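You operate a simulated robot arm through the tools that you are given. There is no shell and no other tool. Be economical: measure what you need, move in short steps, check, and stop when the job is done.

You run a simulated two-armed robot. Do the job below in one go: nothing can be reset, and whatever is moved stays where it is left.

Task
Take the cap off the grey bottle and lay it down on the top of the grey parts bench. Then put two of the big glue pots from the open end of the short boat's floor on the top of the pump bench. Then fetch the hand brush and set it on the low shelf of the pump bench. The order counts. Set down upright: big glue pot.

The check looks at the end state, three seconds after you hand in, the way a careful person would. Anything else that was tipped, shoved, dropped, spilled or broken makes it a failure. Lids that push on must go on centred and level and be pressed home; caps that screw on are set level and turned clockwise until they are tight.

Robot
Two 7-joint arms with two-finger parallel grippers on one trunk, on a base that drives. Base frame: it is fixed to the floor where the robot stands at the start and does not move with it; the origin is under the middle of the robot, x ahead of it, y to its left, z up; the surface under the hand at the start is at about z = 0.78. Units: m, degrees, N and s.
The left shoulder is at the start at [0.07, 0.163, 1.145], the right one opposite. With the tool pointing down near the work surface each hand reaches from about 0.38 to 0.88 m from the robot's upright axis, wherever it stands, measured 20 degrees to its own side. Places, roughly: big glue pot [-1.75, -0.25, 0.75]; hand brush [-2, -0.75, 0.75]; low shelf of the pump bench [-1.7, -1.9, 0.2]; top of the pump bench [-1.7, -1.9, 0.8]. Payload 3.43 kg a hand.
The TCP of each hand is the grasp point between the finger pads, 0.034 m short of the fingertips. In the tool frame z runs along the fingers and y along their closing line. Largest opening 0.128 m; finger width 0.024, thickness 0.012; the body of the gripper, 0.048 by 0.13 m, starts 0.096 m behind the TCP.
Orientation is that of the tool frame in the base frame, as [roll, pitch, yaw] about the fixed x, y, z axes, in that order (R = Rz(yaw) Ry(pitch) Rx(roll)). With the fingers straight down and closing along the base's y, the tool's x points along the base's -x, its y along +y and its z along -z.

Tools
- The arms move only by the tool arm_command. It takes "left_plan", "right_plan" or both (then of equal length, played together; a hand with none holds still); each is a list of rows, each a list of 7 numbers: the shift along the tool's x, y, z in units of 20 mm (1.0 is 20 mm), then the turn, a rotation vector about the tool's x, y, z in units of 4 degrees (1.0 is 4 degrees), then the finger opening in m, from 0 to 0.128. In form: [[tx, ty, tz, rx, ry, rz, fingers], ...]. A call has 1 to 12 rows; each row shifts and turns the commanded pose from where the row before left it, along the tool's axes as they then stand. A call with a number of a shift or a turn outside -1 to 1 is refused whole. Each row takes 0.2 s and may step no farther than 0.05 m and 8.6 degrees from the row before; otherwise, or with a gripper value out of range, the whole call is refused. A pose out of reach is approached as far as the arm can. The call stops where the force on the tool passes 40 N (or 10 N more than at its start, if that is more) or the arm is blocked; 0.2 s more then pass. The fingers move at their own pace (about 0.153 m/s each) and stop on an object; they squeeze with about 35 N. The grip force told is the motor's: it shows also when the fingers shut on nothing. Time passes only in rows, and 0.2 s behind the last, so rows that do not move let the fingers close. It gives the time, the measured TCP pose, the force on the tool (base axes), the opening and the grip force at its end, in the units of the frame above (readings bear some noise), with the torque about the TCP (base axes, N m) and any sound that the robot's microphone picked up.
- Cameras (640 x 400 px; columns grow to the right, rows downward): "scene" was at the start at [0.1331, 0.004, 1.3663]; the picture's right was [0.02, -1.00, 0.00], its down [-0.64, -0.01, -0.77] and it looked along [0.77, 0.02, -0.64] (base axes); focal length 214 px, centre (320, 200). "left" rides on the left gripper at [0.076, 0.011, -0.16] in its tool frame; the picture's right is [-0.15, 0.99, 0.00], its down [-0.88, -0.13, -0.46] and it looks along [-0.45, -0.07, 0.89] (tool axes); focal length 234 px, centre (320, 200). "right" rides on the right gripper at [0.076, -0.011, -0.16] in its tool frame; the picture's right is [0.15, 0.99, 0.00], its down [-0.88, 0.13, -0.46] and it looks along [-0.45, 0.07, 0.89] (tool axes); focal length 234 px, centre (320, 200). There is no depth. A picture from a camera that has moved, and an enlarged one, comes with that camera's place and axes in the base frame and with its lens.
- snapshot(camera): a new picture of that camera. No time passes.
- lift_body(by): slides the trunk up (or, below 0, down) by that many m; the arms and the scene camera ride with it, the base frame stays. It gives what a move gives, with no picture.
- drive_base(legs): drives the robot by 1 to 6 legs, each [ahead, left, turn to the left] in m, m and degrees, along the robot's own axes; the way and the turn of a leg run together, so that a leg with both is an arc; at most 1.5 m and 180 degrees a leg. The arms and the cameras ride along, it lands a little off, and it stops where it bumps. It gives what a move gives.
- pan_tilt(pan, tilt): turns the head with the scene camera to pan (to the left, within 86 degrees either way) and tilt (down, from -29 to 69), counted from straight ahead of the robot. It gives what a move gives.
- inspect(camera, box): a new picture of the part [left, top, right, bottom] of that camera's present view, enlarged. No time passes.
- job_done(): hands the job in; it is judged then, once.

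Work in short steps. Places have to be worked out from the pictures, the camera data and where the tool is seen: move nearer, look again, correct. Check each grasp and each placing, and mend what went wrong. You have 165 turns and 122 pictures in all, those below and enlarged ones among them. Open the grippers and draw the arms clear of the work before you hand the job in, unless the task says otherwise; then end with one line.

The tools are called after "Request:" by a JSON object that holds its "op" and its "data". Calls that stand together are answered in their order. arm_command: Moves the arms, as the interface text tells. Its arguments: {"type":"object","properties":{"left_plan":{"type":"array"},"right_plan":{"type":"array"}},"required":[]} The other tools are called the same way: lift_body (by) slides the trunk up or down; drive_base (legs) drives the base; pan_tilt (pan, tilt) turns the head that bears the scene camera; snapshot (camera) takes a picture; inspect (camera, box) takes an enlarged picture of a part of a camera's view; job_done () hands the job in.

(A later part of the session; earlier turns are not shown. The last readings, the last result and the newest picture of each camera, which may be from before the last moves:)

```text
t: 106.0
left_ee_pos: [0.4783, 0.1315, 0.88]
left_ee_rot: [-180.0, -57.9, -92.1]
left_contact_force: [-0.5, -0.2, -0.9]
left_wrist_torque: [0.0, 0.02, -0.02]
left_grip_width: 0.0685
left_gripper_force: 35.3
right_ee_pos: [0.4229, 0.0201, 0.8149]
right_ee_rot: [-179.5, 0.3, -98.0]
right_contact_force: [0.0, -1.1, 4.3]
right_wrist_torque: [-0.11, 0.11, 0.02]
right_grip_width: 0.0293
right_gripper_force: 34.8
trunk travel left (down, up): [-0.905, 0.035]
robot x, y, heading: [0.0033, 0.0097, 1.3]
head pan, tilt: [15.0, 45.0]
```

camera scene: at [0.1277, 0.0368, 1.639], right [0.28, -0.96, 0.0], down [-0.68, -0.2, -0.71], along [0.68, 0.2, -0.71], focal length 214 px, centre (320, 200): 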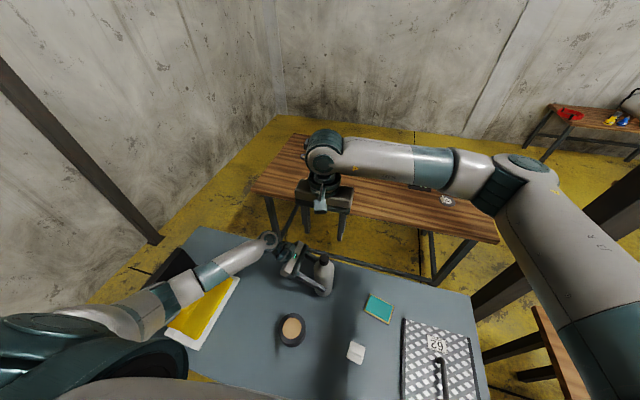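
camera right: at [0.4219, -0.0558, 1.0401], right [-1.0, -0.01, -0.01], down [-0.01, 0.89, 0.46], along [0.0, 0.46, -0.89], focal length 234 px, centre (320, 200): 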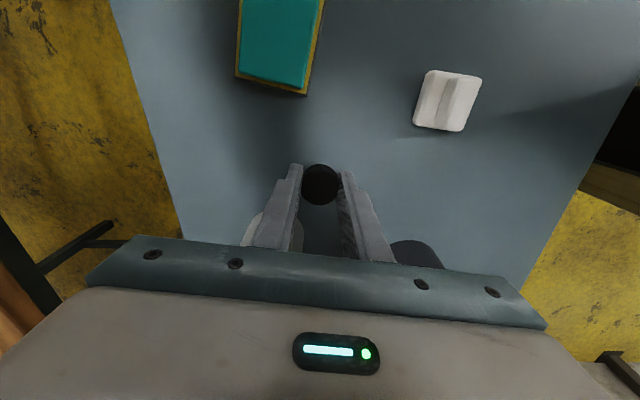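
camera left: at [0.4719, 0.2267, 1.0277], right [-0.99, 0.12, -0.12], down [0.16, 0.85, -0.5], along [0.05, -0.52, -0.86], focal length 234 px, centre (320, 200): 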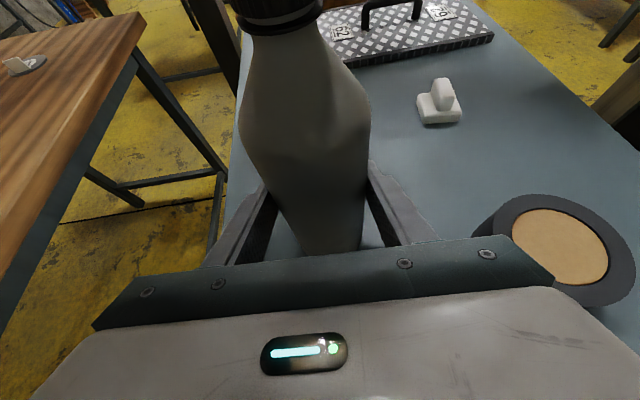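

Contact. Open, and lift the right hand; then open the left and back it away along its axis.

Request:
{"op": "arm_command", "data": {"right_plan": [[0, 0, 0, 0, 0, 0, 0.04], [0, 0, 0, 0, 0, 0, 0.06], [0, 0, 0, 0, 0, 0, 0.06], [0, 0, -0.5, 0, 0, 0, 0.06], [0, 0, -1, 0, 0, 0, 0.06], [0, 0, -1, 0, 0, 0, 0.06], [0, 0, -1, 0, 0, 0, 0.06], [0, 0, -1, 0, 0, 0, 0.06], [0, 0, -1, 0, 0, 0, 0.06], [0, 0, -1, 0, 0, 0, 0.06], [0, 0, -1, 0, 0, 0, 0.06], [0, 0, -1, 0, 0, 0, 0.06]]}}

Request:
{"op": "snapshot", "data": {"camera": "right"}}

Request:
{"op": "arm_command", "data": {"left_plan": [[0, 0, 0, 0, 0, 0, 0.08], [0, 0, 0, 0, 0, 0, 0.1], [0, 0, 0, 0, 0, 0, 0.128], [0, 0, 0, 0, 0, 0, 0.128], [0, 0, 0, 0, 0, 0, 0.128]]}}

Request:
{"op": "inspect", "data": {"camera": "scene", "box": [270, 200, 430, 330]}}

```text
t: 108.6
left_ee_pos: [0.4781, 0.1314, 0.8792]
left_ee_rot: [180.0, -57.9, -92.1]
left_contact_force: [0.6, -0.1, -0.5]
left_wrist_torque: [-0.02, 0.02, 0.06]
left_grip_width: 0.0687
left_gripper_force: 34.7
right_ee_pos: [0.4207, 0.0204, 0.9845]
right_ee_rot: [-179.5, 0.2, -98.0]
right_contact_force: [0.2, 0.9, -0.1]
right_wrist_torque: [0.01, 0.01, -0.01]
right_grip_width: 0.0599
right_gripper_force: 0.0
trunk travel left (down, up): [-0.905, 0.035]
robot x, y, heading: [0.0008, 0.0096, 1.4]
head pan, tilt: [15.0, 45.0]
```

```text
74 pictures are left
camera right: at [0.4208, -0.0562, 1.1449], right [-1.0, -0.01, -0.01], down [-0.01, 0.89, 0.46], along [0.0, 0.46, -0.89], focal length 234 px, centre (320, 200)
```

right: 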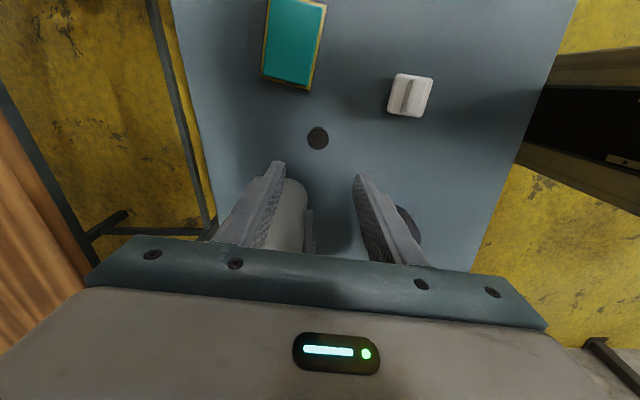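

```text
t: 109.8
left_ee_pos: [0.4786, 0.1317, 0.8786]
left_ee_rot: [180.0, -57.9, -92.1]
left_contact_force: [-0.2, -0.3, 0.9]
left_wrist_torque: [0.01, -0.01, -0.02]
left_grip_width: 0.1281
left_gripper_force: 0.0
right_ee_pos: [0.4213, 0.0194, 0.9848]
right_ee_rot: [-179.6, 0.1, -98.0]
right_contact_force: [0.2, -0.2, 0.0]
right_wrist_torque: [-0.01, 0.05, -0.01]
right_grip_width: 0.0601
right_gripper_force: 0.0
trunk travel left (down, up): [-0.905, 0.035]
robot x, y, heading: [0.0021, 0.013, 1.2]
head pan, tilt: [15.0, 45.0]
```

```text
3.08 times, centred on (350, 265) of scene
camera zoom: at [0.1276, 0.0366, 1.639], right [0.28, -0.96, 0.0], down [-0.68, -0.2, -0.71], along [0.68, 0.2, -0.71], focal length 660 px, centre (228, 0)
```

zoom: 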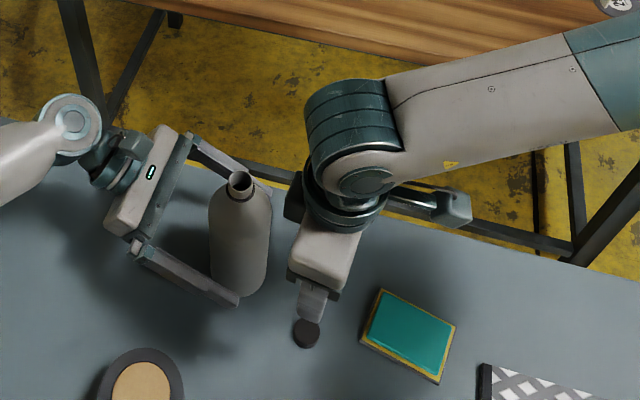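

Cap lies flat and the bottle stands. Back both arms away.

Request:
{"op": "arm_command", "data": {"left_plan": [[0, 0, -1, 0, 0, 0, 0.128], [0, 0, -1, 0, 0, 0, 0.128], [0, 0, -1, 0, 0, 0, 0.128], [0, 0, -1, 0, 0, 0, 0.128], [0, 0, -1, 0, 0, 0, 0.128], [0, 0, -1, 0, 0, 0, 0.128], [1, 0, -1, 0, 0, 0, 0.128], [1, 0, -1, 0, 0, 0, 0.128], [1, 0, 0, 0, 0, 0, 0.128], [1, 0, 0, 0, 0, 0, 0.128], [1, 0, 0, 0, 0, 0, 0.128], [1, 0, 0, 0, 0, 0, 0.128]], "right_plan": [[0, 0, -1, 0, 0, 1, 0.1], [0, 0, -1, 0, 0, 1, 0.1], [0, 0, -1, 0, 0, 1, 0.1], [0, 0, -1, 0, 0, 1, 0.1], [0, 0, -1, 0, 0, 1, 0.1], [0, 0, -1, 0, 0, 1, 0.1], [0, 0, -1, 0, 0, 1, 0.1], [0, 0, -1, 0, 0, 1, 0.1], [0, 0, -1, 0, 0, 1, 0.1], [0, 0, -1, 0, 0, 1, 0.1], [0, 0, -1, 0, 0, 1, 0.1], [0, 0, -1, 0, 0, 1, 0.1]]}}

Request:
{"op": "pan_tilt", "data": {"pan": 0, "tilt": 50}}

Request:
{"op": "snapshot", "data": {"camera": "scene"}}

```text
t: 112.4
left_ee_pos: [0.4816, 0.2025, 1.0665]
left_ee_rot: [179.9, -57.8, -92.0]
left_contact_force: [-0.9, 0.2, -0.5]
left_wrist_torque: [0.01, 0.0, -0.03]
left_grip_width: 0.1279
left_gripper_force: 0.1
right_ee_pos: [0.4182, 0.0192, 1.2258]
right_ee_rot: [-179.8, 0.5, -146.1]
right_contact_force: [-0.3, 0.8, 0.0]
right_wrist_torque: [0.02, 0.0, 0.01]
right_grip_width: 0.1002
right_gripper_force: 0.2
trunk travel left (down, up): [-0.905, 0.035]
robot x, y, heading: [0.004, 0.0101, 1.4]
head pan, tilt: [15.0, 45.0]
```

```text
t: 113.1
left_ee_pos: [0.4823, 0.2027, 1.0657]
left_ee_rot: [-180.0, -57.9, -92.1]
left_contact_force: [0.8, 0.6, 0.0]
left_wrist_torque: [-0.02, -0.01, 0.0]
left_grip_width: 0.1279
left_gripper_force: 0.0
right_ee_pos: [0.4193, 0.0185, 1.2244]
right_ee_rot: [-179.9, 0.4, -146.0]
right_contact_force: [0.7, -0.6, 0.0]
right_wrist_torque: [0.02, -0.01, 0.0]
right_grip_width: 0.0996
right_gripper_force: 0.1
trunk travel left (down, up): [-0.905, 0.035]
robot x, y, heading: [0.0005, 0.0152, 1.3]
head pan, tilt: [0.0, 50.0]
```

```text
72 pictures are left
camera scene: at [0.1266, 0.0157, 1.6321], right [0.02, -1.0, 0.0], down [-0.77, -0.02, -0.64], along [0.64, 0.01, -0.77], focal length 214 px, centre (320, 200)
```

scene: 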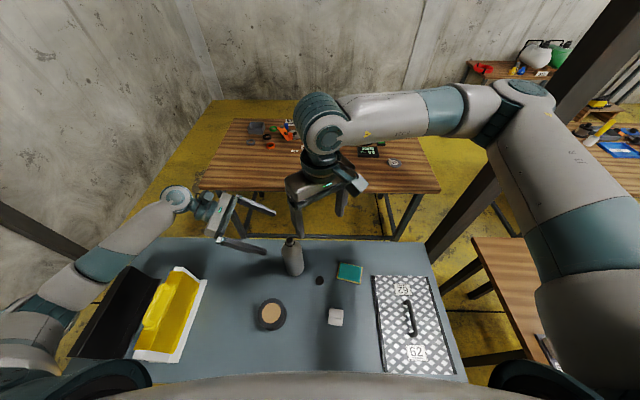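

Step one done: the cap sits by the bottle and everything else is undisturbed. Now raise and straighten the left hand, and move the right hand to its side.

Request:
{"op": "arm_command", "data": {"left_plan": [[1, 0, -0.5, 0, 0, 0, 0.128], [1, 0, -0.5, 0, 0, 0, 0.128], [1, 0, -0.5, 0, 0, 0, 0.128], [1, 0, -0.5, 0, -1, 0, 0.128], [1, 0, -0.5, 0, -1, 0, 0.128], [1, 0, -0.5, 0, -1, 0, 0.128], [0, 0, -0.5, 0, -1, 0, 0.128], [0, 0, -0.5, 0, -1, 0, 0.128], [0, 0, -0.5, 0, -1, 0, 0.128], [0, 0, -0.5, 0, -1, 0, 0.128], [0, 0, -0.5, 0, -1, 0, 0.128], [0, 0, -0.5, 0, -1, 0, 0.128]], "right_plan": [[0, -1, 0, 0, 0, 0.7, 0.128], [0, -1, 0, 0, 0, 0.7, 0.128], [0, -1, 0, 0, 0, 0.7, 0.128], [0, -1, 0, 0, 0, 0.7, 0.128], [0, -1, 0, 0, 0, 0.7, 0.128], [0, -1, 0, 0, 0, 0.7, 0.128], [0, -1, 0, 0, 0, 0.7, 0.128], [0, -1, 0, 0, 0, 0.7, 0.128], [0, -1, 0, 0, 0, 0.7, 0.128], [0, 0, 0, 0, 0, 0.7, 0.128], [0, 0, 0, 0, 0, 0.7, 0.128], [0, 0, 0, 0, 0, 0.7, 0.128]]}}

Request:
{"op": "arm_command", "data": {"left_plan": [[0, 0, 0, 0, -1, 0, 0.128], [0, 0, 0, 0, -1, 0, 0.128], [0, 0, 0, 0, -1, 0, 0.128], [0, 0, 0, 0, -1, 0, 0.128], [0, 0, 0, 0, -1, 0, 0.128], [0, 0, 0, 0, -0.45, 0, 0.128], [0, 0, 0, 0, 0, 1, 0.128], [0, 0, 0, 0, 0, 1, 0.128], [0, 0, 0, 0, 0, 1, 0.128], [0, 0, 0, 0, 0, 1, 0.128], [0, 0, 0, 0, 0, 1, 0.128], [0, 0, 0, 0, 0, 1, 0.128]]}}

Request:
{"op": "arm_command", "data": {"left_plan": [[0, 0, 0, 0, 0, 1, 0.128], [0, 0, 0, 0, 0, 1, 0.128], [0, 0, 0, 0, 0, 1, 0.128], [0, 0, 0, 0, 0, 1, 0.128], [0, 0, 0, 0, 0, 1, 0.128], [0, 0, 0, 0, 0, 1, 0.128], [0, 0, 0, 0, 0, 1, 0.128], [0, 0, 0, 0, 0, 1, 0.128], [0, 0, 0, 0, 0, 1, 0.128], [0, 0, 0, 0, 0, 1, 0.128], [0, 0, 0, 0, 0, 1, 0.128], [0, 0, 0, 0, 0, 1, 0.128]]}}

```text
t: 115.7
left_ee_pos: [0.4832, 0.2191, 1.2467]
left_ee_rot: [-179.9, -21.6, -92.1]
left_contact_force: [0.8, 0.2, 0.1]
left_wrist_torque: [-0.02, 0.01, 0.01]
left_grip_width: 0.1283
left_gripper_force: 0.0
right_ee_pos: [0.4889, -0.146, 1.2244]
right_ee_rot: [179.8, 0.5, -179.7]
right_contact_force: [-0.1, 0.6, -0.5]
right_wrist_torque: [0.0, -0.01, -0.02]
right_grip_width: 0.1279
right_gripper_force: 0.1
trunk travel left (down, up): [-0.905, 0.035]
robot x, y, heading: [0.0035, 0.0117, 1.1]
head pan, tilt: [0.0, 50.0]
```

```text
t: 118.3
left_ee_pos: [0.4831, 0.2206, 1.2466]
left_ee_rot: [-180.0, -0.2, -116.3]
left_contact_force: [-0.6, 0.5, -1.1]
left_wrist_torque: [0.01, 0.02, 0.0]
left_grip_width: 0.128
left_gripper_force: 0.1
right_ee_pos: [0.4871, -0.1456, 1.2251]
right_ee_rot: [179.8, 0.6, -179.6]
right_contact_force: [0.7, -0.1, 0.4]
right_wrist_torque: [-0.03, -0.02, 0.02]
right_grip_width: 0.1277
right_gripper_force: 0.1
trunk travel left (down, up): [-0.905, 0.035]
robot x, y, heading: [-0.0019, 0.0117, 1.2]
head pan, tilt: [0.0, 50.0]
```

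```text
t: 120.9
left_ee_pos: [0.4822, 0.2207, 1.2477]
left_ee_rot: [-179.9, -0.1, -164.3]
left_contact_force: [0.8, 0.1, -0.2]
left_wrist_torque: [-0.01, 0.0, -0.02]
left_grip_width: 0.1282
left_gripper_force: 0.2
right_ee_pos: [0.4883, -0.1461, 1.225]
right_ee_rot: [179.9, 0.5, -179.7]
right_contact_force: [-0.2, -0.4, -0.6]
right_wrist_torque: [-0.01, 0.06, 0.01]
right_grip_width: 0.128
right_gripper_force: 0.0
trunk travel left (down, up): [-0.905, 0.035]
robot x, y, heading: [0.0001, 0.0076, 1.2]
head pan, tilt: [0.0, 50.0]
```

Both arms are clear. Back off 0.3 m from the bench, then turn right 90° to look at the area behind.

Request:
{"op": "drive_base", "data": {"legs": [[-0.3, 0, 0]]}}

Request:
{"op": "drive_base", "data": {"legs": [[0, 0, -60]]}}

Request:
{"op": "pan_tilt", "data": {"pan": -60, "tilt": 30}}

Request:
{"op": "snapshot", "data": {"camera": "scene"}}

```text
t: 123.0
left_ee_pos: [0.1895, 0.2148, 1.2458]
left_ee_rot: [180.0, -0.1, -164.1]
left_contact_force: [0.1, 0.7, -0.5]
left_wrist_torque: [-0.03, 0.05, 0.0]
left_grip_width: 0.1281
left_gripper_force: 0.1
right_ee_pos: [0.1936, -0.1511, 1.2238]
right_ee_rot: [179.9, 0.4, -179.6]
right_contact_force: [0.1, 0.1, 1.1]
right_wrist_torque: [0.01, 0.01, 0.02]
right_grip_width: 0.1284
right_gripper_force: 0.1
trunk travel left (down, up): [-0.905, 0.035]
robot x, y, heading: [-0.2947, 0.0015, 1.3]
head pan, tilt: [0.0, 50.0]
```

```text
t: 126.0
left_ee_pos: [0.1292, -0.3064, 1.2466]
left_ee_rot: [-179.9, -0.2, 135.8]
left_contact_force: [0.3, 0.1, -0.2]
left_wrist_torque: [-0.01, -0.03, -0.02]
left_grip_width: 0.128
left_gripper_force: 0.0
right_ee_pos: [-0.1865, -0.4951, 1.2236]
right_ee_rot: [179.8, 0.5, 120.3]
right_contact_force: [-0.5, 0.3, -0.2]
right_wrist_torque: [-0.01, 0.01, 0.0]
right_grip_width: 0.128
right_gripper_force: 0.1
trunk travel left (down, up): [-0.905, 0.035]
robot x, y, heading: [-0.2943, 0.0031, -58.7]
head pan, tilt: [0.0, 50.0]
```

```text
t: 127.3
left_ee_pos: [0.1281, -0.3077, 1.2479]
left_ee_rot: [-179.9, 0.0, 135.9]
left_contact_force: [0.0, 1.2, 0.5]
left_wrist_torque: [0.0, 0.0, 0.03]
left_grip_width: 0.128
left_gripper_force: 0.1
right_ee_pos: [-0.1871, -0.4944, 1.2254]
right_ee_rot: [179.9, 0.5, 120.2]
right_contact_force: [0.4, 0.4, -0.1]
right_wrist_torque: [0.0, -0.01, -0.01]
right_grip_width: 0.1281
right_gripper_force: 0.1
trunk travel left (down, up): [-0.905, 0.035]
robot x, y, heading: [-0.2937, 0.0032, -58.6]
head pan, tilt: [-60.0, 30.0]
```

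```text
71 pictures are left
camera scene: at [-0.3138, -0.1159, 1.6616], right [-0.88, 0.48, 0.0], down [0.24, 0.44, -0.87], along [-0.42, -0.76, -0.5], focal length 214 px, centre (320, 200)
```

scene: 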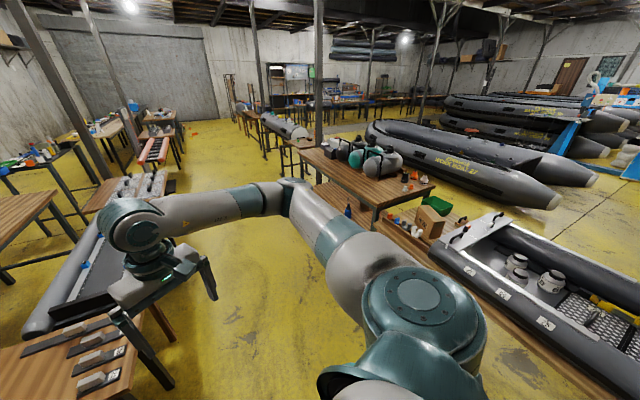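

The short boat with the glue pots is at the right and the pump bench beyond it. Turn another 80° right to face the boat.

Request:
{"op": "drive_base", "data": {"legs": [[0, 0, -90]]}}

Request:
{"op": "pan_tilt", "data": {"pan": 0, "tilt": 30}}

Request:
{"op": "snapshot", "data": {"camera": "scene"}}

```text
t: 131.5
left_ee_pos: [-0.6063, -0.4183, 1.2472]
left_ee_rot: [-179.8, -0.1, 45.7]
left_contact_force: [-0.2, -0.7, -0.3]
left_wrist_torque: [0.0, 0.0, 0.0]
left_grip_width: 0.1281
left_gripper_force: 0.1
right_ee_pos: [-0.7948, -0.1029, 1.2246]
right_ee_rot: [179.9, 0.5, 30.3]
right_contact_force: [0.2, -0.5, 0.0]
right_wrist_torque: [-0.02, 0.01, 0.02]
right_grip_width: 0.1282
right_gripper_force: 0.1
trunk travel left (down, up): [-0.905, 0.035]
robot x, y, heading: [-0.2993, 0.0022, -148.9]
head pan, tilt: [-60.0, 30.0]
```

```text
t: 132.8
left_ee_pos: [-0.6075, -0.4179, 1.2474]
left_ee_rot: [180.0, 0.1, 45.8]
left_contact_force: [0.7, 0.1, 0.8]
left_wrist_torque: [-0.01, 0.01, -0.02]
left_grip_width: 0.1279
left_gripper_force: 0.0
right_ee_pos: [-0.7931, -0.1029, 1.2244]
right_ee_rot: [179.8, 0.5, 30.3]
right_contact_force: [-0.1, -0.3, -0.1]
right_wrist_torque: [0.0, -0.02, 0.0]
right_grip_width: 0.1281
right_gripper_force: 0.0
trunk travel left (down, up): [-0.905, 0.035]
robot x, y, heading: [-0.2934, 0.007, -148.9]
head pan, tilt: [0.0, 30.0]
```

```text
70 pictures are left
camera scene: at [-0.417, -0.0661, 1.6616], right [-0.52, 0.86, 0.0], down [0.43, 0.26, -0.87], along [-0.74, -0.45, -0.5], focal length 214 px, centre (320, 200)
```

scene: 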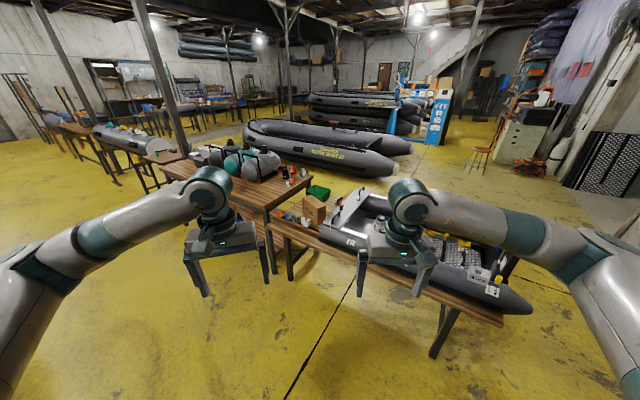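

The boat rests on a low bench with its near edge at about x≈−1.4. Turn to face −x and approach to (−0.95, −0.3).

Request:
{"op": "drive_base", "data": {"legs": [[0, 0, -31.1], [0.65, 0.3, 0]]}}

Request:
{"op": "pan_tilt", "data": {"pan": 0, "tilt": 45}}

Request:
{"op": "snapshot", "data": {"camera": "scene"}}

```text
t: 138.3
left_ee_pos: [-1.4369, -0.4887, 1.2477]
left_ee_rot: [180.0, 0.0, 14.3]
left_contact_force: [0.8, -1.0, 0.8]
left_wrist_torque: [0.0, 0.02, 0.0]
left_grip_width: 0.128
left_gripper_force: 0.0
right_ee_pos: [-1.4318, -0.1242, 1.2231]
right_ee_rot: [180.0, 0.4, -1.2]
right_contact_force: [-0.2, -0.6, -0.2]
right_wrist_torque: [-0.01, 0.02, 0.02]
right_grip_width: 0.1281
right_gripper_force: 0.0
trunk travel left (down, up): [-0.905, 0.035]
robot x, y, heading: [-0.9503, -0.294, 179.5]
head pan, tilt: [0.0, 30.0]
```

```text
t: 139.1
left_ee_pos: [-1.4399, -0.4897, 1.2458]
left_ee_rot: [-179.9, 0.0, 14.3]
left_contact_force: [-0.4, -0.5, -0.2]
left_wrist_torque: [0.01, -0.01, 0.02]
left_grip_width: 0.1282
left_gripper_force: 0.0
right_ee_pos: [-1.434, -0.1241, 1.2231]
right_ee_rot: [179.9, 0.5, -1.2]
right_contact_force: [0.2, -0.1, 1.0]
right_wrist_torque: [0.02, -0.02, 0.02]
right_grip_width: 0.1279
right_gripper_force: 0.1
trunk travel left (down, up): [-0.905, 0.035]
robot x, y, heading: [-0.9521, -0.2937, 179.6]
head pan, tilt: [0.0, 45.0]
```

```text
69 pictures are left
camera scene: at [-1.0864, -0.2906, 1.639], right [0.01, 1.0, 0.0], down [0.71, 0.0, -0.71], along [-0.71, 0.0, -0.71], focal length 214 px, centre (320, 200)
```

scene: 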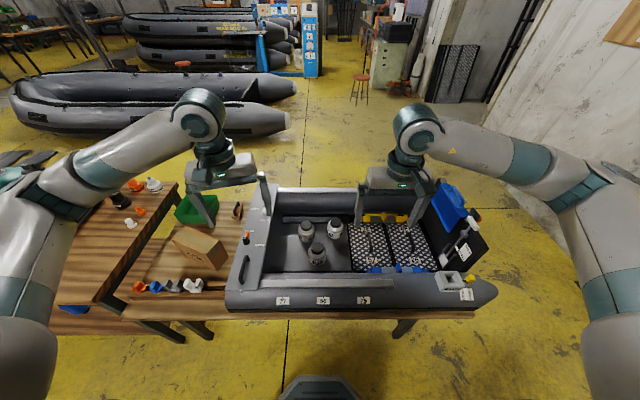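

Three pots stand on the boat floor, and the brush must be left of the boat by the green tray. Inspect closer.

Request:
{"op": "inspect", "data": {"camera": "scene", "box": [260, 190, 400, 290]}}

Request:
{"op": "inspect", "data": {"camera": "scene", "box": [90, 170, 290, 330]}}

```text
4.00 times, centred on (330, 240) of scene
camera zoom: at [-1.0864, -0.2906, 1.639], right [0.01, 1.0, 0.0], down [0.71, 0.0, -0.71], along [-0.71, 0.0, -0.71], focal length 858 px, centre (280, 40)
```

zoom: 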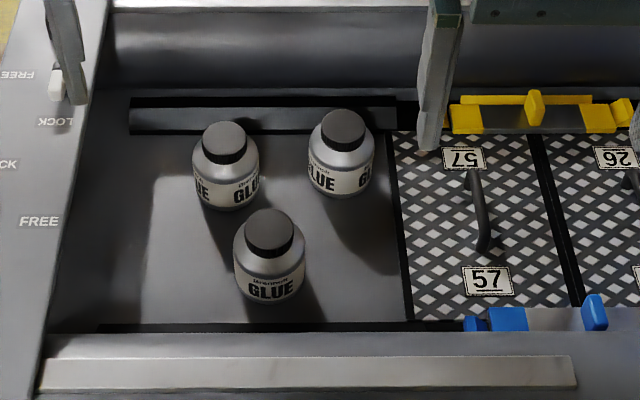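

```text
2.50 times, centred on (190, 250) of scene
camera zoom: at [-1.0864, -0.2906, 1.639], right [0.01, 1.0, 0.0], down [0.71, 0.0, -0.71], along [-0.71, 0.0, -0.71], focal length 536 px, centre (645, 75)
```

zoom: 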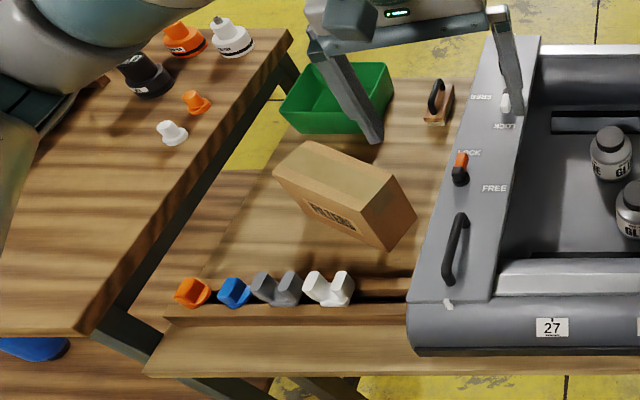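

Pots estimated at A(−1.60,−0.30), B(−1.72,−0.36), C(−1.74,−0.22). I'll drive 0.08 m nearer and lower the trunk 0.2 m, then check with the hand cameras.

Request:
{"op": "drive_base", "data": {"legs": [[0.08, 0, 0]]}}

Request:
{"op": "lift_body", "data": {"by": -0.2}}

Request:
{"op": "snapshot", "data": {"camera": "left"}}

Request:
{"op": "snapshot", "data": {"camera": "right"}}

```text
t: 140.1
left_ee_pos: [-1.5126, -0.489, 1.25]
left_ee_rot: [-180.0, 0.2, 14.3]
left_contact_force: [0.6, -0.3, -0.3]
left_wrist_torque: [-0.03, 0.06, -0.02]
left_grip_width: 0.1279
left_gripper_force: 0.1
right_ee_pos: [-1.5082, -0.1236, 1.2269]
right_ee_rot: [179.9, 0.7, -1.1]
right_contact_force: [0.7, -0.9, 0.2]
right_wrist_torque: [0.01, 0.03, -0.01]
right_grip_width: 0.128
right_gripper_force: 0.2
trunk travel left (down, up): [-0.905, 0.035]
robot x, y, heading: [-1.0288, -0.294, 179.5]
head pan, tilt: [0.0, 45.0]
```

```text
t: 142.3
left_ee_pos: [-1.518, -0.4887, 1.0481]
left_ee_rot: [-180.0, 0.0, 14.3]
left_contact_force: [0.5, -0.5, 0.1]
left_wrist_torque: [-0.03, 0.04, 0.0]
left_grip_width: 0.1278
left_gripper_force: 0.1
right_ee_pos: [-1.5134, -0.1232, 1.025]
right_ee_rot: [179.9, 0.5, -1.2]
right_contact_force: [0.7, -0.2, -0.3]
right_wrist_torque: [0.0, 0.06, 0.0]
right_grip_width: 0.1277
right_gripper_force: 0.0
trunk travel left (down, up): [-0.705, 0.235]
robot x, y, heading: [-1.0294, -0.2953, 179.3]
head pan, tilt: [0.0, 45.0]
```

```text
66 pictures are left
camera left: at [-1.4405, -0.4811, 1.2067], right [0.1, -0.99, 0.0], down [-0.89, -0.09, 0.46], along [-0.45, -0.05, -0.89], focal length 234 px, centre (320, 200)
```

left: 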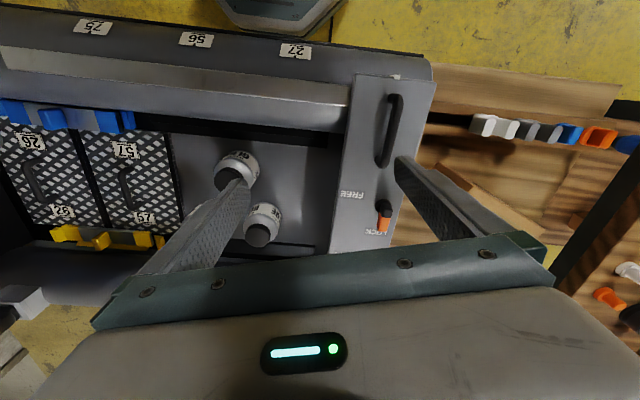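

```text
65 pictures are left
camera right: at [-1.435, -0.112, 1.1844], right [0.13, -0.99, 0.0], down [-0.88, -0.11, 0.46], along [-0.46, -0.06, -0.89], focal length 234 px, centre (320, 200)
```

right: 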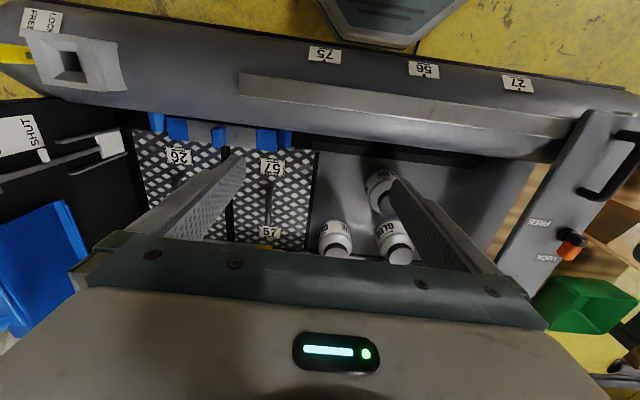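

Triangulated with both hand cameras: lids at z≈0.724; A(−1.66,−0.31), B(−1.80,−0.36), C(−1.82,−0.20), floor ≈0.645. I'll take A with the left hand: rotate to yaw 0 and move above it.

Request:
{"op": "arm_command", "data": {"left_plan": [[0, 0, 0, 0, 0, 0.9, 0.128], [0, 0, 0, 0, 0, 0.9, 0.128], [0, 0, 0, 0, 0, 0.9, 0.128], [0, 0, 0, 0, 0, 0.87, 0.128], [-0.9, -1, 0, 0, 0, 0, 0.128], [-0.9, -1, 0, 0, 0, 0, 0.128], [-0.9, -1, 0, 0, 0, 0, 0.128], [-0.9, -1, 0, 0, 0, 0, 0.128], [-0.9, -1, 0, 0, 0, 0, 0.128], [-0.9, -1, 0, 0, 0, 0, 0.128], [-0.9, -1, 0, 0, 0, 0, 0.128], [-0.8, -1, 0, 0, 0, 0, 0.128]]}}

Request:
{"op": "arm_command", "data": {"left_plan": [[0, -1, 0, 0, 0, 0, 0.128], [0, 0, 1, 0, 0, 0, 0.128], [0, 0, 1, 0, 0, 0, 0.128], [0, 0, 1, 0, 0, 0, 0.128], [0, 0, 1, 0, 0, 0, 0.128], [0, 0, 1, 0, 0, 0, 0.128], [0, 0, 1, 0, 0, 0, 0.128], [0, 0, 1, 0, 0, 0, 0.128]]}}

Request:
{"op": "snapshot", "data": {"camera": "left"}}

Request:
{"op": "snapshot", "data": {"camera": "scene"}}

```text
t: 144.9
left_ee_pos: [-1.6602, -0.329, 1.0457]
left_ee_rot: [-180.0, -0.1, 0.0]
left_contact_force: [0.1, 0.7, 0.2]
left_wrist_torque: [-0.02, 0.0, -0.03]
left_grip_width: 0.128
left_gripper_force: 0.1
right_ee_pos: [-1.5142, -0.1218, 1.025]
right_ee_rot: [179.9, 0.5, -1.2]
right_contact_force: [-0.3, 0.4, -0.1]
right_wrist_torque: [-0.01, -0.04, 0.01]
right_grip_width: 0.128
right_gripper_force: 0.0
trunk travel left (down, up): [-0.705, 0.235]
robot x, y, heading: [-1.0303, -0.2918, 180.0]
head pan, tilt: [0.0, 45.0]
```

```text
t: 146.7
left_ee_pos: [-1.659, -0.3081, 0.9073]
left_ee_rot: [-180.0, -0.1, 0.0]
left_contact_force: [0.6, -0.5, 0.4]
left_wrist_torque: [-0.02, 0.0, -0.01]
left_grip_width: 0.1282
left_gripper_force: 0.1
right_ee_pos: [-1.5135, -0.1231, 1.0229]
right_ee_rot: [179.8, 0.5, -1.2]
right_contact_force: [0.0, 0.2, 0.0]
right_wrist_torque: [-0.02, 0.0, -0.07]
right_grip_width: 0.1281
right_gripper_force: 0.0
trunk travel left (down, up): [-0.705, 0.235]
robot x, y, heading: [-1.0278, -0.2926, 179.7]
head pan, tilt: [0.0, 45.0]
```

```text
64 pictures are left
camera left: at [-1.5831, -0.3196, 1.0666], right [-0.15, -0.99, 0.0], down [-0.88, 0.13, 0.46], along [-0.45, 0.07, -0.89], focal length 234 px, centre (320, 200)
```

left: 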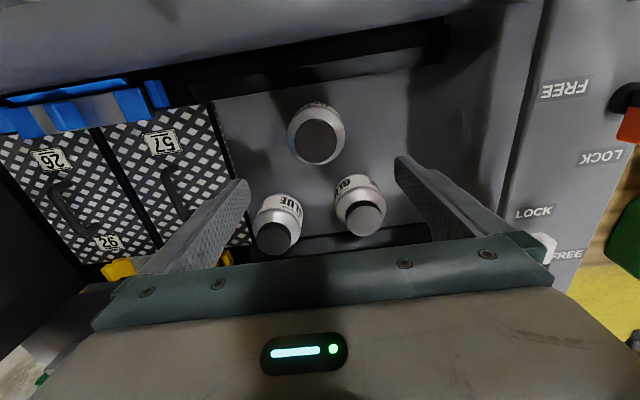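

```text
63 pictures are left
camera scene: at [-1.1652, -0.2898, 1.439], right [0.01, 1.0, 0.0], down [0.71, 0.0, -0.71], along [-0.71, 0.0, -0.71], focal length 214 px, centre (320, 200)
```

scene: 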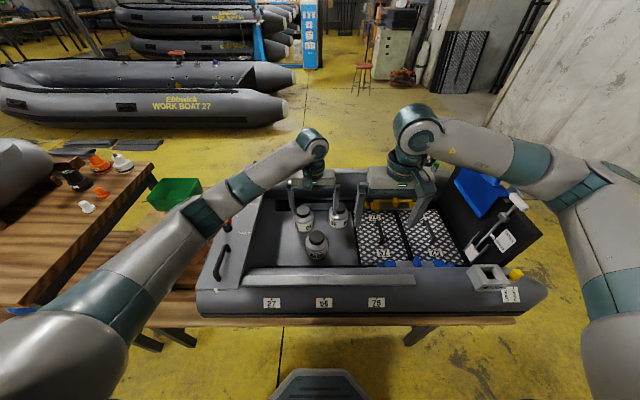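

Pot A's lid is at (−1.659, −0.302, 0.73). Descend to TCP z=0.69 around it.

Request:
{"op": "arm_command", "data": {"left_plan": [[0, -0.3, 1, 0, 0, 0, 0.128], [0, 0, 1, 0, 0, 0, 0.128], [0, 0, 1, 0, 0, 0, 0.128], [0, 0, 1, 0, 0, 0, 0.128], [0, 0, 1, 0, 0, 0, 0.128], [0, 0, 1, 0, 0, 0, 0.128], [0, 0, 1, 0, 0, 0, 0.128], [0, 0, 1, 0, 0, 0, 0.128], [0, 0, 1, 0, 0, 0, 0.128], [0, 0, 1, 0, 0, 0, 0.128]]}}

Request:
{"op": "snapshot", "data": {"camera": "left"}}

Request:
{"op": "inspect", "data": {"camera": "scene", "box": [250, 170, 390, 290]}}

```text
t: 148.9
left_ee_pos: [-1.6589, -0.3018, 0.7082]
left_ee_rot: [-180.0, -0.1, 0.0]
left_contact_force: [-0.8, 0.5, 0.5]
left_wrist_torque: [-0.03, 0.0, 0.01]
left_grip_width: 0.1279
left_gripper_force: 0.1
right_ee_pos: [-1.5135, -0.122, 1.0238]
right_ee_rot: [179.8, 0.5, -1.2]
right_contact_force: [0.3, -0.7, -0.2]
right_wrist_torque: [-0.02, 0.02, -0.02]
right_grip_width: 0.128
right_gripper_force: 0.1
trunk travel left (down, up): [-0.705, 0.235]
robot x, y, heading: [-1.0291, -0.2945, 179.5]
head pan, tilt: [0.0, 45.0]
```

```text
62 pictures are left
camera left: at [-1.5832, -0.3131, 0.8671], right [-0.15, -0.99, 0.0], down [-0.88, 0.13, 0.46], along [-0.45, 0.07, -0.89], focal length 234 px, centre (320, 200)
```

left: 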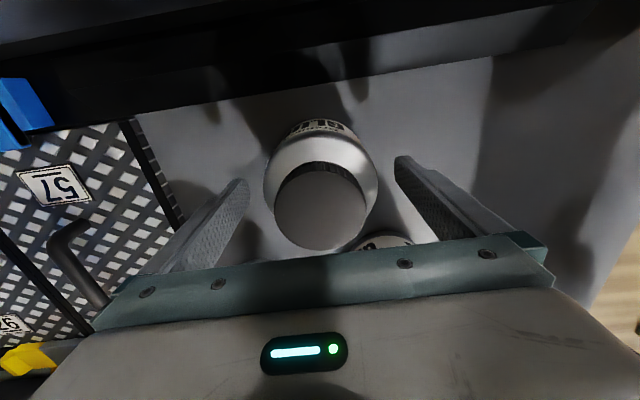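

```text
3.33 times, centred on (320, 230) of scene
camera zoom: at [-1.1651, -0.2895, 1.439], right [0.01, 1.0, 0.0], down [0.71, 0.0, -0.71], along [-0.71, 0.0, -0.71], focal length 715 px, centre (320, 100)
```

zoom: 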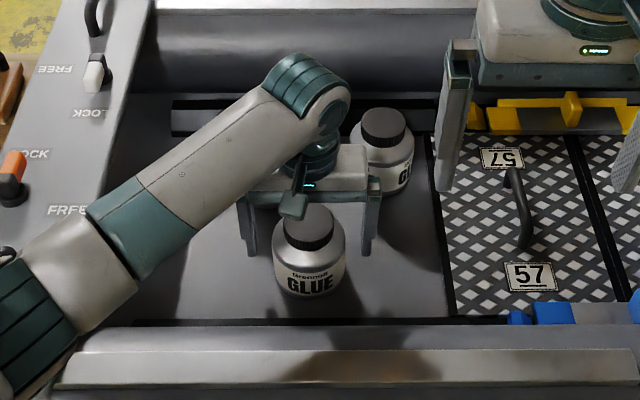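

Centred. Down 16 mm more and close.

Request:
{"op": "arm_command", "data": {"left_plan": [[0, 0, 0.8, 0, 0, 0, 0.128], [0, 0, 0, 0, 0, 0, 0.1], [0, 0, 0, 0, 0, 0, 0.08], [0, 0, 0, 0, 0, 0, 0.05], [0, 0, 0, 0, 0, 0, 0.05]]}}

Request:
{"op": "arm_command", "data": {"left_plan": [[0, 0, -0.5, 0, 0, 0, 0.05], [0, 0, -1, 0, 0, 0, 0.05], [0, 0, -1, 0, 0, 0, 0.05]]}}

Request:
{"op": "inspect", "data": {"camera": "scene", "box": [250, 170, 390, 290]}}

```text
t: 150.1
left_ee_pos: [-1.6601, -0.303, 0.6919]
left_ee_rot: [179.9, 0.1, -0.1]
left_contact_force: [-1.0, 0.7, 0.1]
left_wrist_torque: [-0.03, 0.04, 0.0]
left_grip_width: 0.0889
left_gripper_force: 35.3
right_ee_pos: [-1.5131, -0.1226, 1.0252]
right_ee_rot: [179.8, 0.4, -1.2]
right_contact_force: [0.9, -0.3, -0.2]
right_wrist_torque: [0.03, 0.0, 0.02]
right_grip_width: 0.1281
right_gripper_force: 0.0
trunk travel left (down, up): [-0.705, 0.235]
robot x, y, heading: [-1.0301, -0.2915, 179.7]
head pan, tilt: [0.0, 45.0]
```

```text
t: 150.9
left_ee_pos: [-1.6593, -0.3018, 0.7412]
left_ee_rot: [-179.9, 0.0, 0.0]
left_contact_force: [-0.7, 0.0, -3.8]
left_wrist_torque: [0.02, -0.03, 0.02]
left_grip_width: 0.089
left_gripper_force: 35.3
right_ee_pos: [-1.5126, -0.1225, 1.0239]
right_ee_rot: [179.9, 0.6, -1.2]
right_contact_force: [-0.3, 0.4, 0.0]
right_wrist_torque: [-0.02, 0.06, 0.01]
right_grip_width: 0.128
right_gripper_force: 0.0
trunk travel left (down, up): [-0.705, 0.235]
robot x, y, heading: [-1.0322, -0.2945, 179.6]
head pan, tilt: [0.0, 45.0]
```

```text
3.33 times, centred on (320, 230) of scene
camera zoom: at [-1.1653, -0.2896, 1.4389], right [0.01, 1.0, 0.0], down [0.71, 0.0, -0.71], along [-0.71, 0.0, -0.71], focal length 715 px, centre (320, 100)
```

zoom: 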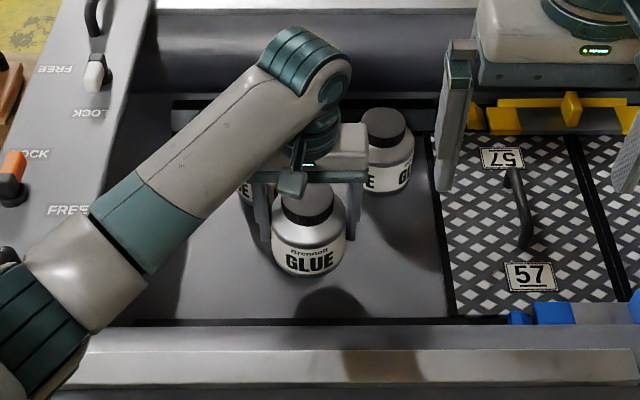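

Pot A is held. Raise it and move it to the left side, out of the way.

Request:
{"op": "arm_command", "data": {"left_plan": [[0, 0, -1, 0, 0, 0, 0.05], [0, 0, -1, 0, 0, 0, 0.05], [0, 0, -1, 0, 0, 0, 0.05], [0, 0, -1, 0, 0, 0, 0.05], [0, 0, -1, 0, 0, 0, 0.05], [0, 0, -1, 0, 0, 0, 0.05], [0, 0, -1, 0, 0, 0, 0.05], [0, 0, -1, 0, 0, 0, 0.05], [0.5, 0.5, -1, 0, 0, 0, 0.05], [0.5, 0.8, -1, 0, 0, 0, 0.05], [0.5, 0.8, -1, 0, 0, 0, 0.05], [0.5, 0.8, -1, 0, 0, 0, 0.05]]}}

Request:
{"op": "arm_command", "data": {"left_plan": [[0.5, 0.8, -1, 0, 0, 0, 0.05], [0.5, 0.8, -1, 0, 0, 0, 0.05], [0.5, 0.8, -1, 0, 0, 0, 0.05], [0.5, 0.8, 0, 0, 0, 0, 0.05], [0.5, 0.8, 0, 0, 0, 0, 0.05], [0.5, 0.8, 0, 0, 0, 0, 0.05], [0.5, 0.8, 0, 0, 0, 0, 0.05], [0.5, 0.8, 0, 0, 0, 0, 0.05]], "right_plan": [[-1, 0.3, 0, 0, 0, 0, 0.128], [-1, 0.4, 0, 0, 0, 0, 0.128], [-1, 0.5, 0, 0, 0, 0, 0.128], [-1, 0.5, 0, 0, 0, 0, 0.128], [-1, 0.5, 0, 0, 0, 0, 0.128], [-1, 0.5, 0, 0, 0, 0, 0.128], [-1, 0.5, 0, 0, 0, 0, 0.128], [-1, 0.5, 0, 0, 0, 0, 0.128]]}}

Request:
{"op": "snapshot", "data": {"camera": "right"}}

Request:
{"op": "snapshot", "data": {"camera": "scene"}}

```text
t: 153.5
left_ee_pos: [-1.618, -0.3614, 0.9819]
left_ee_rot: [-179.9, -0.1, -0.1]
left_contact_force: [-0.1, -0.3, -3.2]
left_wrist_torque: [0.0, 0.04, 0.0]
left_grip_width: 0.0894
left_gripper_force: 34.8
right_ee_pos: [-1.5137, -0.1235, 1.0244]
right_ee_rot: [179.9, 0.4, -1.2]
right_contact_force: [-0.3, -0.2, -0.1]
right_wrist_torque: [-0.02, 0.0, 0.0]
right_grip_width: 0.1279
right_gripper_force: 0.0
trunk travel left (down, up): [-0.705, 0.235]
robot x, y, heading: [-1.0328, -0.2963, 179.6]
head pan, tilt: [0.0, 45.0]
```

```text
t: 155.3
left_ee_pos: [-1.5395, -0.4914, 1.0403]
left_ee_rot: [-179.9, 0.1, 0.0]
left_contact_force: [-0.4, -0.3, -3.9]
left_wrist_torque: [0.04, 0.02, 0.02]
left_grip_width: 0.0891
left_gripper_force: 35.0
right_ee_pos: [-1.6752, -0.1946, 1.0246]
right_ee_rot: [180.0, 0.5, -1.2]
right_contact_force: [1.5, -0.1, -0.3]
right_wrist_torque: [-0.01, -0.01, 0.01]
right_grip_width: 0.128
right_gripper_force: 0.0
trunk travel left (down, up): [-0.705, 0.235]
robot x, y, heading: [-1.0323, -0.2948, 179.6]
head pan, tilt: [0.0, 45.0]
```

```text
59 pictures are left
camera right: at [-1.5969, -0.184, 1.1855], right [0.13, -0.99, 0.0], down [-0.88, -0.11, 0.46], along [-0.46, -0.06, -0.89], focal length 234 px, centre (320, 200)
```

right: 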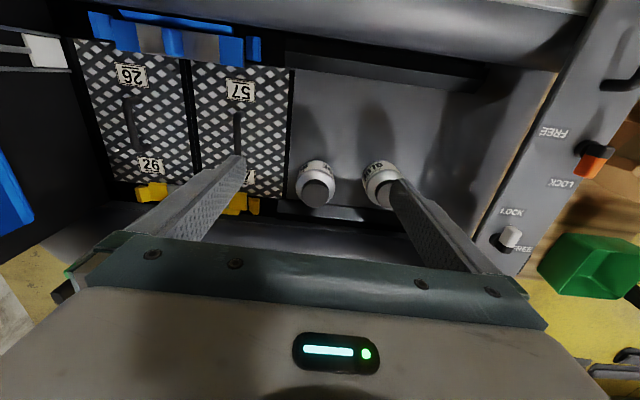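

```text
58 pictures are left
camera scene: at [-1.1653, -0.2916, 1.4389], right [0.01, 1.0, 0.0], down [0.71, 0.0, -0.71], along [-0.71, 0.01, -0.71], focal length 214 px, centre (320, 200)
```

scene: 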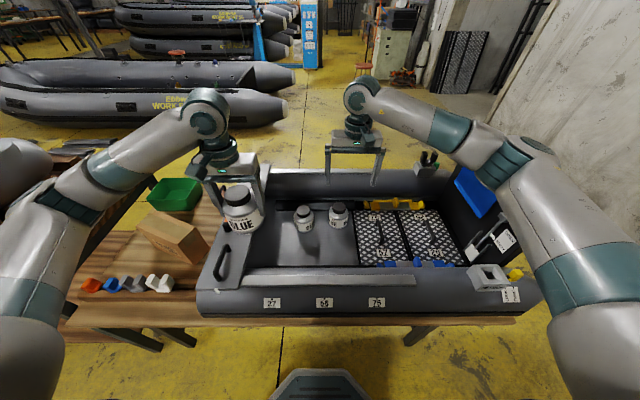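

Pot C is at (−1.812, −0.204), B at (−1.80, −0.347). Move the right hand over C and descend.

Request:
{"op": "arm_command", "data": {"right_plan": [[-1, 0.1, 0, 0, 0, 0, 0.115], [-1, 0.1, 0, 0, 0, 0, 0.115], [-1, 0.1, 0, 0, 0, 0, 0.115], [-1, 0.1, 0, 0, 0, 0, 0.115], [-1, 0.1, 0, 0, 0, 0, 0.115], [-1, 0.1, 0, 0, 0, 0, 0.115], [-0.85, 0, 0, 0, 0, 0, 0.115], [0, 0, 1, 0, 0, 0, 0.115], [0, 0, 1, 0, 0, 0, 0.115], [0, 0, 1, 0, 0, 0, 0.115], [0, 0, 1, 0, 0, 0, 0.115], [0, 0, 1, 0, 0, 0, 0.115]]}}

Request:
{"op": "arm_command", "data": {"right_plan": [[0, 0, 1, 0, 0, 0, 0.115], [0, 0, 1, 0, 0, 0, 0.115], [0, 0, 1, 0, 0, 0, 0.115], [0, 0, 1, 0, 0, 0, 0.115], [0, 0, 1, 0, 0, 0, 0.115], [0, 0, 1, 0, 0, 0, 0.115]]}}

Request:
{"op": "snapshot", "data": {"camera": "right"}}

Request:
{"op": "inspect", "data": {"camera": "scene", "box": [270, 140, 410, 270]}}

```text
t: 157.9
left_ee_pos: [-1.5401, -0.4903, 1.04]
left_ee_rot: [180.0, -0.1, 0.1]
left_contact_force: [-0.1, -0.1, -3.9]
left_wrist_torque: [0.02, 0.02, 0.0]
left_grip_width: 0.0888
left_gripper_force: 34.5
right_ee_pos: [-1.8138, -0.2038, 0.9256]
right_ee_rot: [179.9, 0.4, -1.2]
right_contact_force: [-0.1, 0.1, 0.1]
right_wrist_torque: [-0.02, -0.04, 0.0]
right_grip_width: 0.1151
right_gripper_force: 0.1
trunk travel left (down, up): [-0.705, 0.235]
robot x, y, heading: [-1.03, -0.2907, 179.4]
head pan, tilt: [0.0, 45.0]
```

```text
t: 159.3
left_ee_pos: [-1.5403, -0.488, 1.0405]
left_ee_rot: [-179.8, -0.1, 0.0]
left_contact_force: [0.1, 0.2, -4.6]
left_wrist_torque: [-0.02, 0.05, 0.0]
left_grip_width: 0.0889
left_gripper_force: 34.9
right_ee_pos: [-1.8141, -0.2032, 0.8071]
right_ee_rot: [180.0, 0.5, -1.1]
right_contact_force: [-0.1, 0.1, 0.6]
right_wrist_torque: [0.01, -0.04, 0.03]
right_grip_width: 0.1151
right_gripper_force: 0.0
trunk travel left (down, up): [-0.705, 0.235]
robot x, y, heading: [-1.032, -0.2979, 179.6]
head pan, tilt: [0.0, 45.0]
```

```text
57 pictures are left
camera right: at [-1.7358, -0.192, 0.9665], right [0.13, -0.99, 0.0], down [-0.88, -0.11, 0.46], along [-0.46, -0.06, -0.89], focal length 234 px, centre (320, 200)
```

right: 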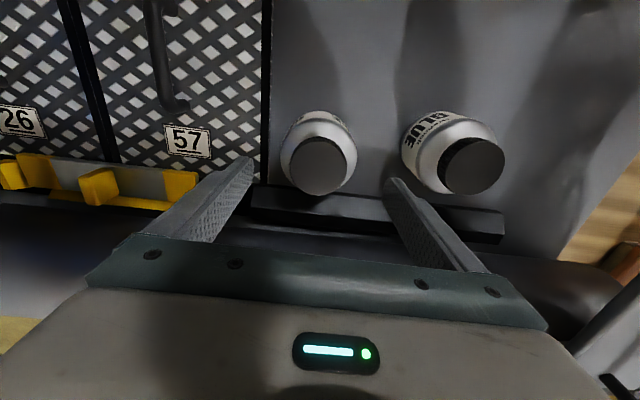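

```text
3.08 times, centred on (340, 205) of scene
camera zoom: at [-1.1658, -0.2902, 1.4389], right [0.01, 1.0, 0.0], down [0.71, 0.0, -0.71], along [-0.71, 0.0, -0.71], focal length 660 px, centre (258, 185)
```

zoom: 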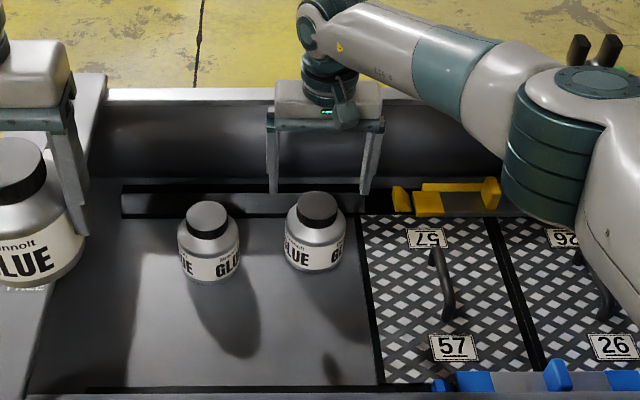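

Good alignment. Descend to z=0.692 and grip.

Request:
{"op": "arm_command", "data": {"right_plan": [[-0.15, 0, 1, 0, 0, 0, 0.112], [0, 0, 1, 0, 0, 0, 0.112], [0, 0, 1, 0, 0, 0, 0.112], [0, 0, 1, 0, 0, 0, 0.112], [0, 0, 1, 0, 0, 0, 0.112], [0, 0, 0.75, 0, 0, 0, 0.112]]}}

Request:
{"op": "arm_command", "data": {"right_plan": [[0, 0, 0, 0, 0, 0, 0.1], [0, 0, 0, 0, 0, 0, 0.08], [0, 0, 0, 0, 0, 0, 0.05], [0, 0, 0, 0, 0, 0, 0.05], [0, 0, -0.5, 0, 0, 0, 0.05], [0, 0, -1, 0, 0, 0, 0.05], [0, 0, -1, 0, 0, 0, 0.05]]}}

Request:
{"op": "inspect", "data": {"camera": "scene", "box": [270, 140, 410, 270]}}

```text
t: 160.7
left_ee_pos: [-1.54, -0.4886, 1.0408]
left_ee_rot: [180.0, -0.1, 0.0]
left_contact_force: [0.2, 0.2, -3.3]
left_wrist_torque: [-0.04, -0.05, -0.02]
left_grip_width: 0.0891
left_gripper_force: 34.4
right_ee_pos: [-1.7939, -0.1978, 0.6923]
right_ee_rot: [179.9, 0.4, -1.2]
right_contact_force: [-0.8, 0.7, 0.0]
right_wrist_torque: [-0.04, -0.03, 0.01]
right_grip_width: 0.1119
right_gripper_force: 0.0
right hand out of reach, approached as far as the arm can: row 3, 4, 5, 6
trunk travel left (down, up): [-0.705, 0.235]
robot x, y, heading: [-1.0342, -0.2933, 179.4]
head pan, tilt: [0.0, 45.0]
```

```text
t: 162.3
left_ee_pos: [-1.5404, -0.4894, 1.0407]
left_ee_rot: [-180.0, -0.1, 0.0]
left_contact_force: [-0.1, -0.3, -3.5]
left_wrist_torque: [-0.02, 0.01, -0.02]
left_grip_width: 0.0889
left_gripper_force: 34.9
right_ee_pos: [-1.8098, -0.2017, 0.7368]
right_ee_rot: [179.9, 0.2, -1.3]
right_contact_force: [-0.1, -1.0, -4.7]
right_wrist_torque: [-0.01, -0.1, -0.02]
right_grip_width: 0.0829
right_gripper_force: 35.1
right hand out of reach, approached as far as the arm can: row 5, 6, 7
trunk travel left (down, up): [-0.705, 0.235]
robot x, y, heading: [-1.031, -0.2955, 179.6]
head pan, tilt: [0.0, 45.0]
```

```text
3.08 times, centred on (340, 205) of scene
camera zoom: at [-1.166, -0.2899, 1.4388], right [0.01, 1.0, 0.0], down [0.71, 0.0, -0.71], along [-0.71, 0.0, -0.71], focal length 660 px, centre (258, 185)
```

zoom: 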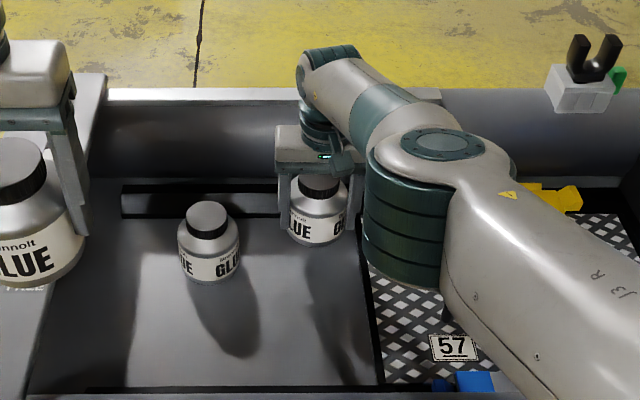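

The last bit was at the limit of reach, so the grip on C may be off-centre. Look with the right camera.

Request:
{"op": "snapshot", "data": {"camera": "right"}}

```text
54 pictures are left
camera right: at [-1.7325, -0.1905, 0.8961], right [0.13, -0.99, 0.0], down [-0.88, -0.11, 0.46], along [-0.46, -0.06, -0.89], focal length 234 px, centre (320, 200)
```

right: 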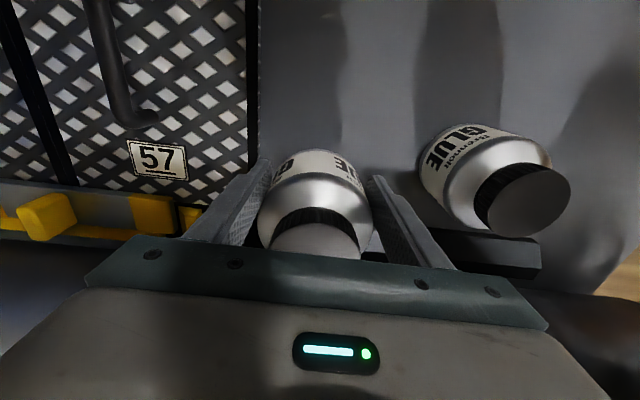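

Pot C is gripped ~2 cm off-centre. Put it back down and regrip from nearer.

Request:
{"op": "arm_command", "data": {"right_plan": [[0, 0, 1, 0, 0, 0, 0.05], [0, 0, 1, 0, 0, 0, 0.05], [0, 0, 0.3, 0, 0, 0, 0.05]]}}

```text
t: 163.1
left_ee_pos: [-1.5394, -0.4882, 1.0408]
left_ee_rot: [-180.0, -0.1, -0.1]
left_contact_force: [0.3, -0.4, -3.4]
left_wrist_torque: [-0.02, -0.04, 0.0]
left_grip_width: 0.089
left_gripper_force: 34.9
right_ee_pos: [-1.7955, -0.1977, 0.6926]
right_ee_rot: [179.8, 0.4, -1.2]
right_contact_force: [-0.1, -0.6, -2.3]
right_wrist_torque: [0.02, -0.09, 0.04]
right_grip_width: 0.0831
right_gripper_force: 35.1
right hand out of reach, approached as far as the arm can: row 1, 2
trunk travel left (down, up): [-0.705, 0.235]
robot x, y, heading: [-1.0323, -0.295, 179.7]
head pan, tilt: [0.0, 45.0]
```

Request:
{"op": "arm_command", "data": {"right_plan": [[0, 0, 0.1, 0, 0, 0, 0.05], [0, 0, 0, 0, 0, 0, 0.05]]}}

```text
t: 163.7
left_ee_pos: [-1.5385, -0.4889, 1.0415]
left_ee_rot: [-179.9, 0.0, 0.0]
left_contact_force: [0.3, 0.3, -3.6]
left_wrist_torque: [0.02, 0.01, 0.02]
left_grip_width: 0.0888
left_gripper_force: 35.0
right_ee_pos: [-1.7967, -0.1983, 0.6922]
right_ee_rot: [180.0, 0.7, -1.2]
right_contact_force: [-4.1, 2.0, 10.1]
right_wrist_torque: [0.14, -0.05, 0.05]
right_grip_width: 0.0828
right_gripper_force: 34.5
trunk travel left (down, up): [-0.705, 0.235]
robot x, y, heading: [-1.0287, -0.293, 179.9]
head pan, tilt: [0.0, 45.0]
```

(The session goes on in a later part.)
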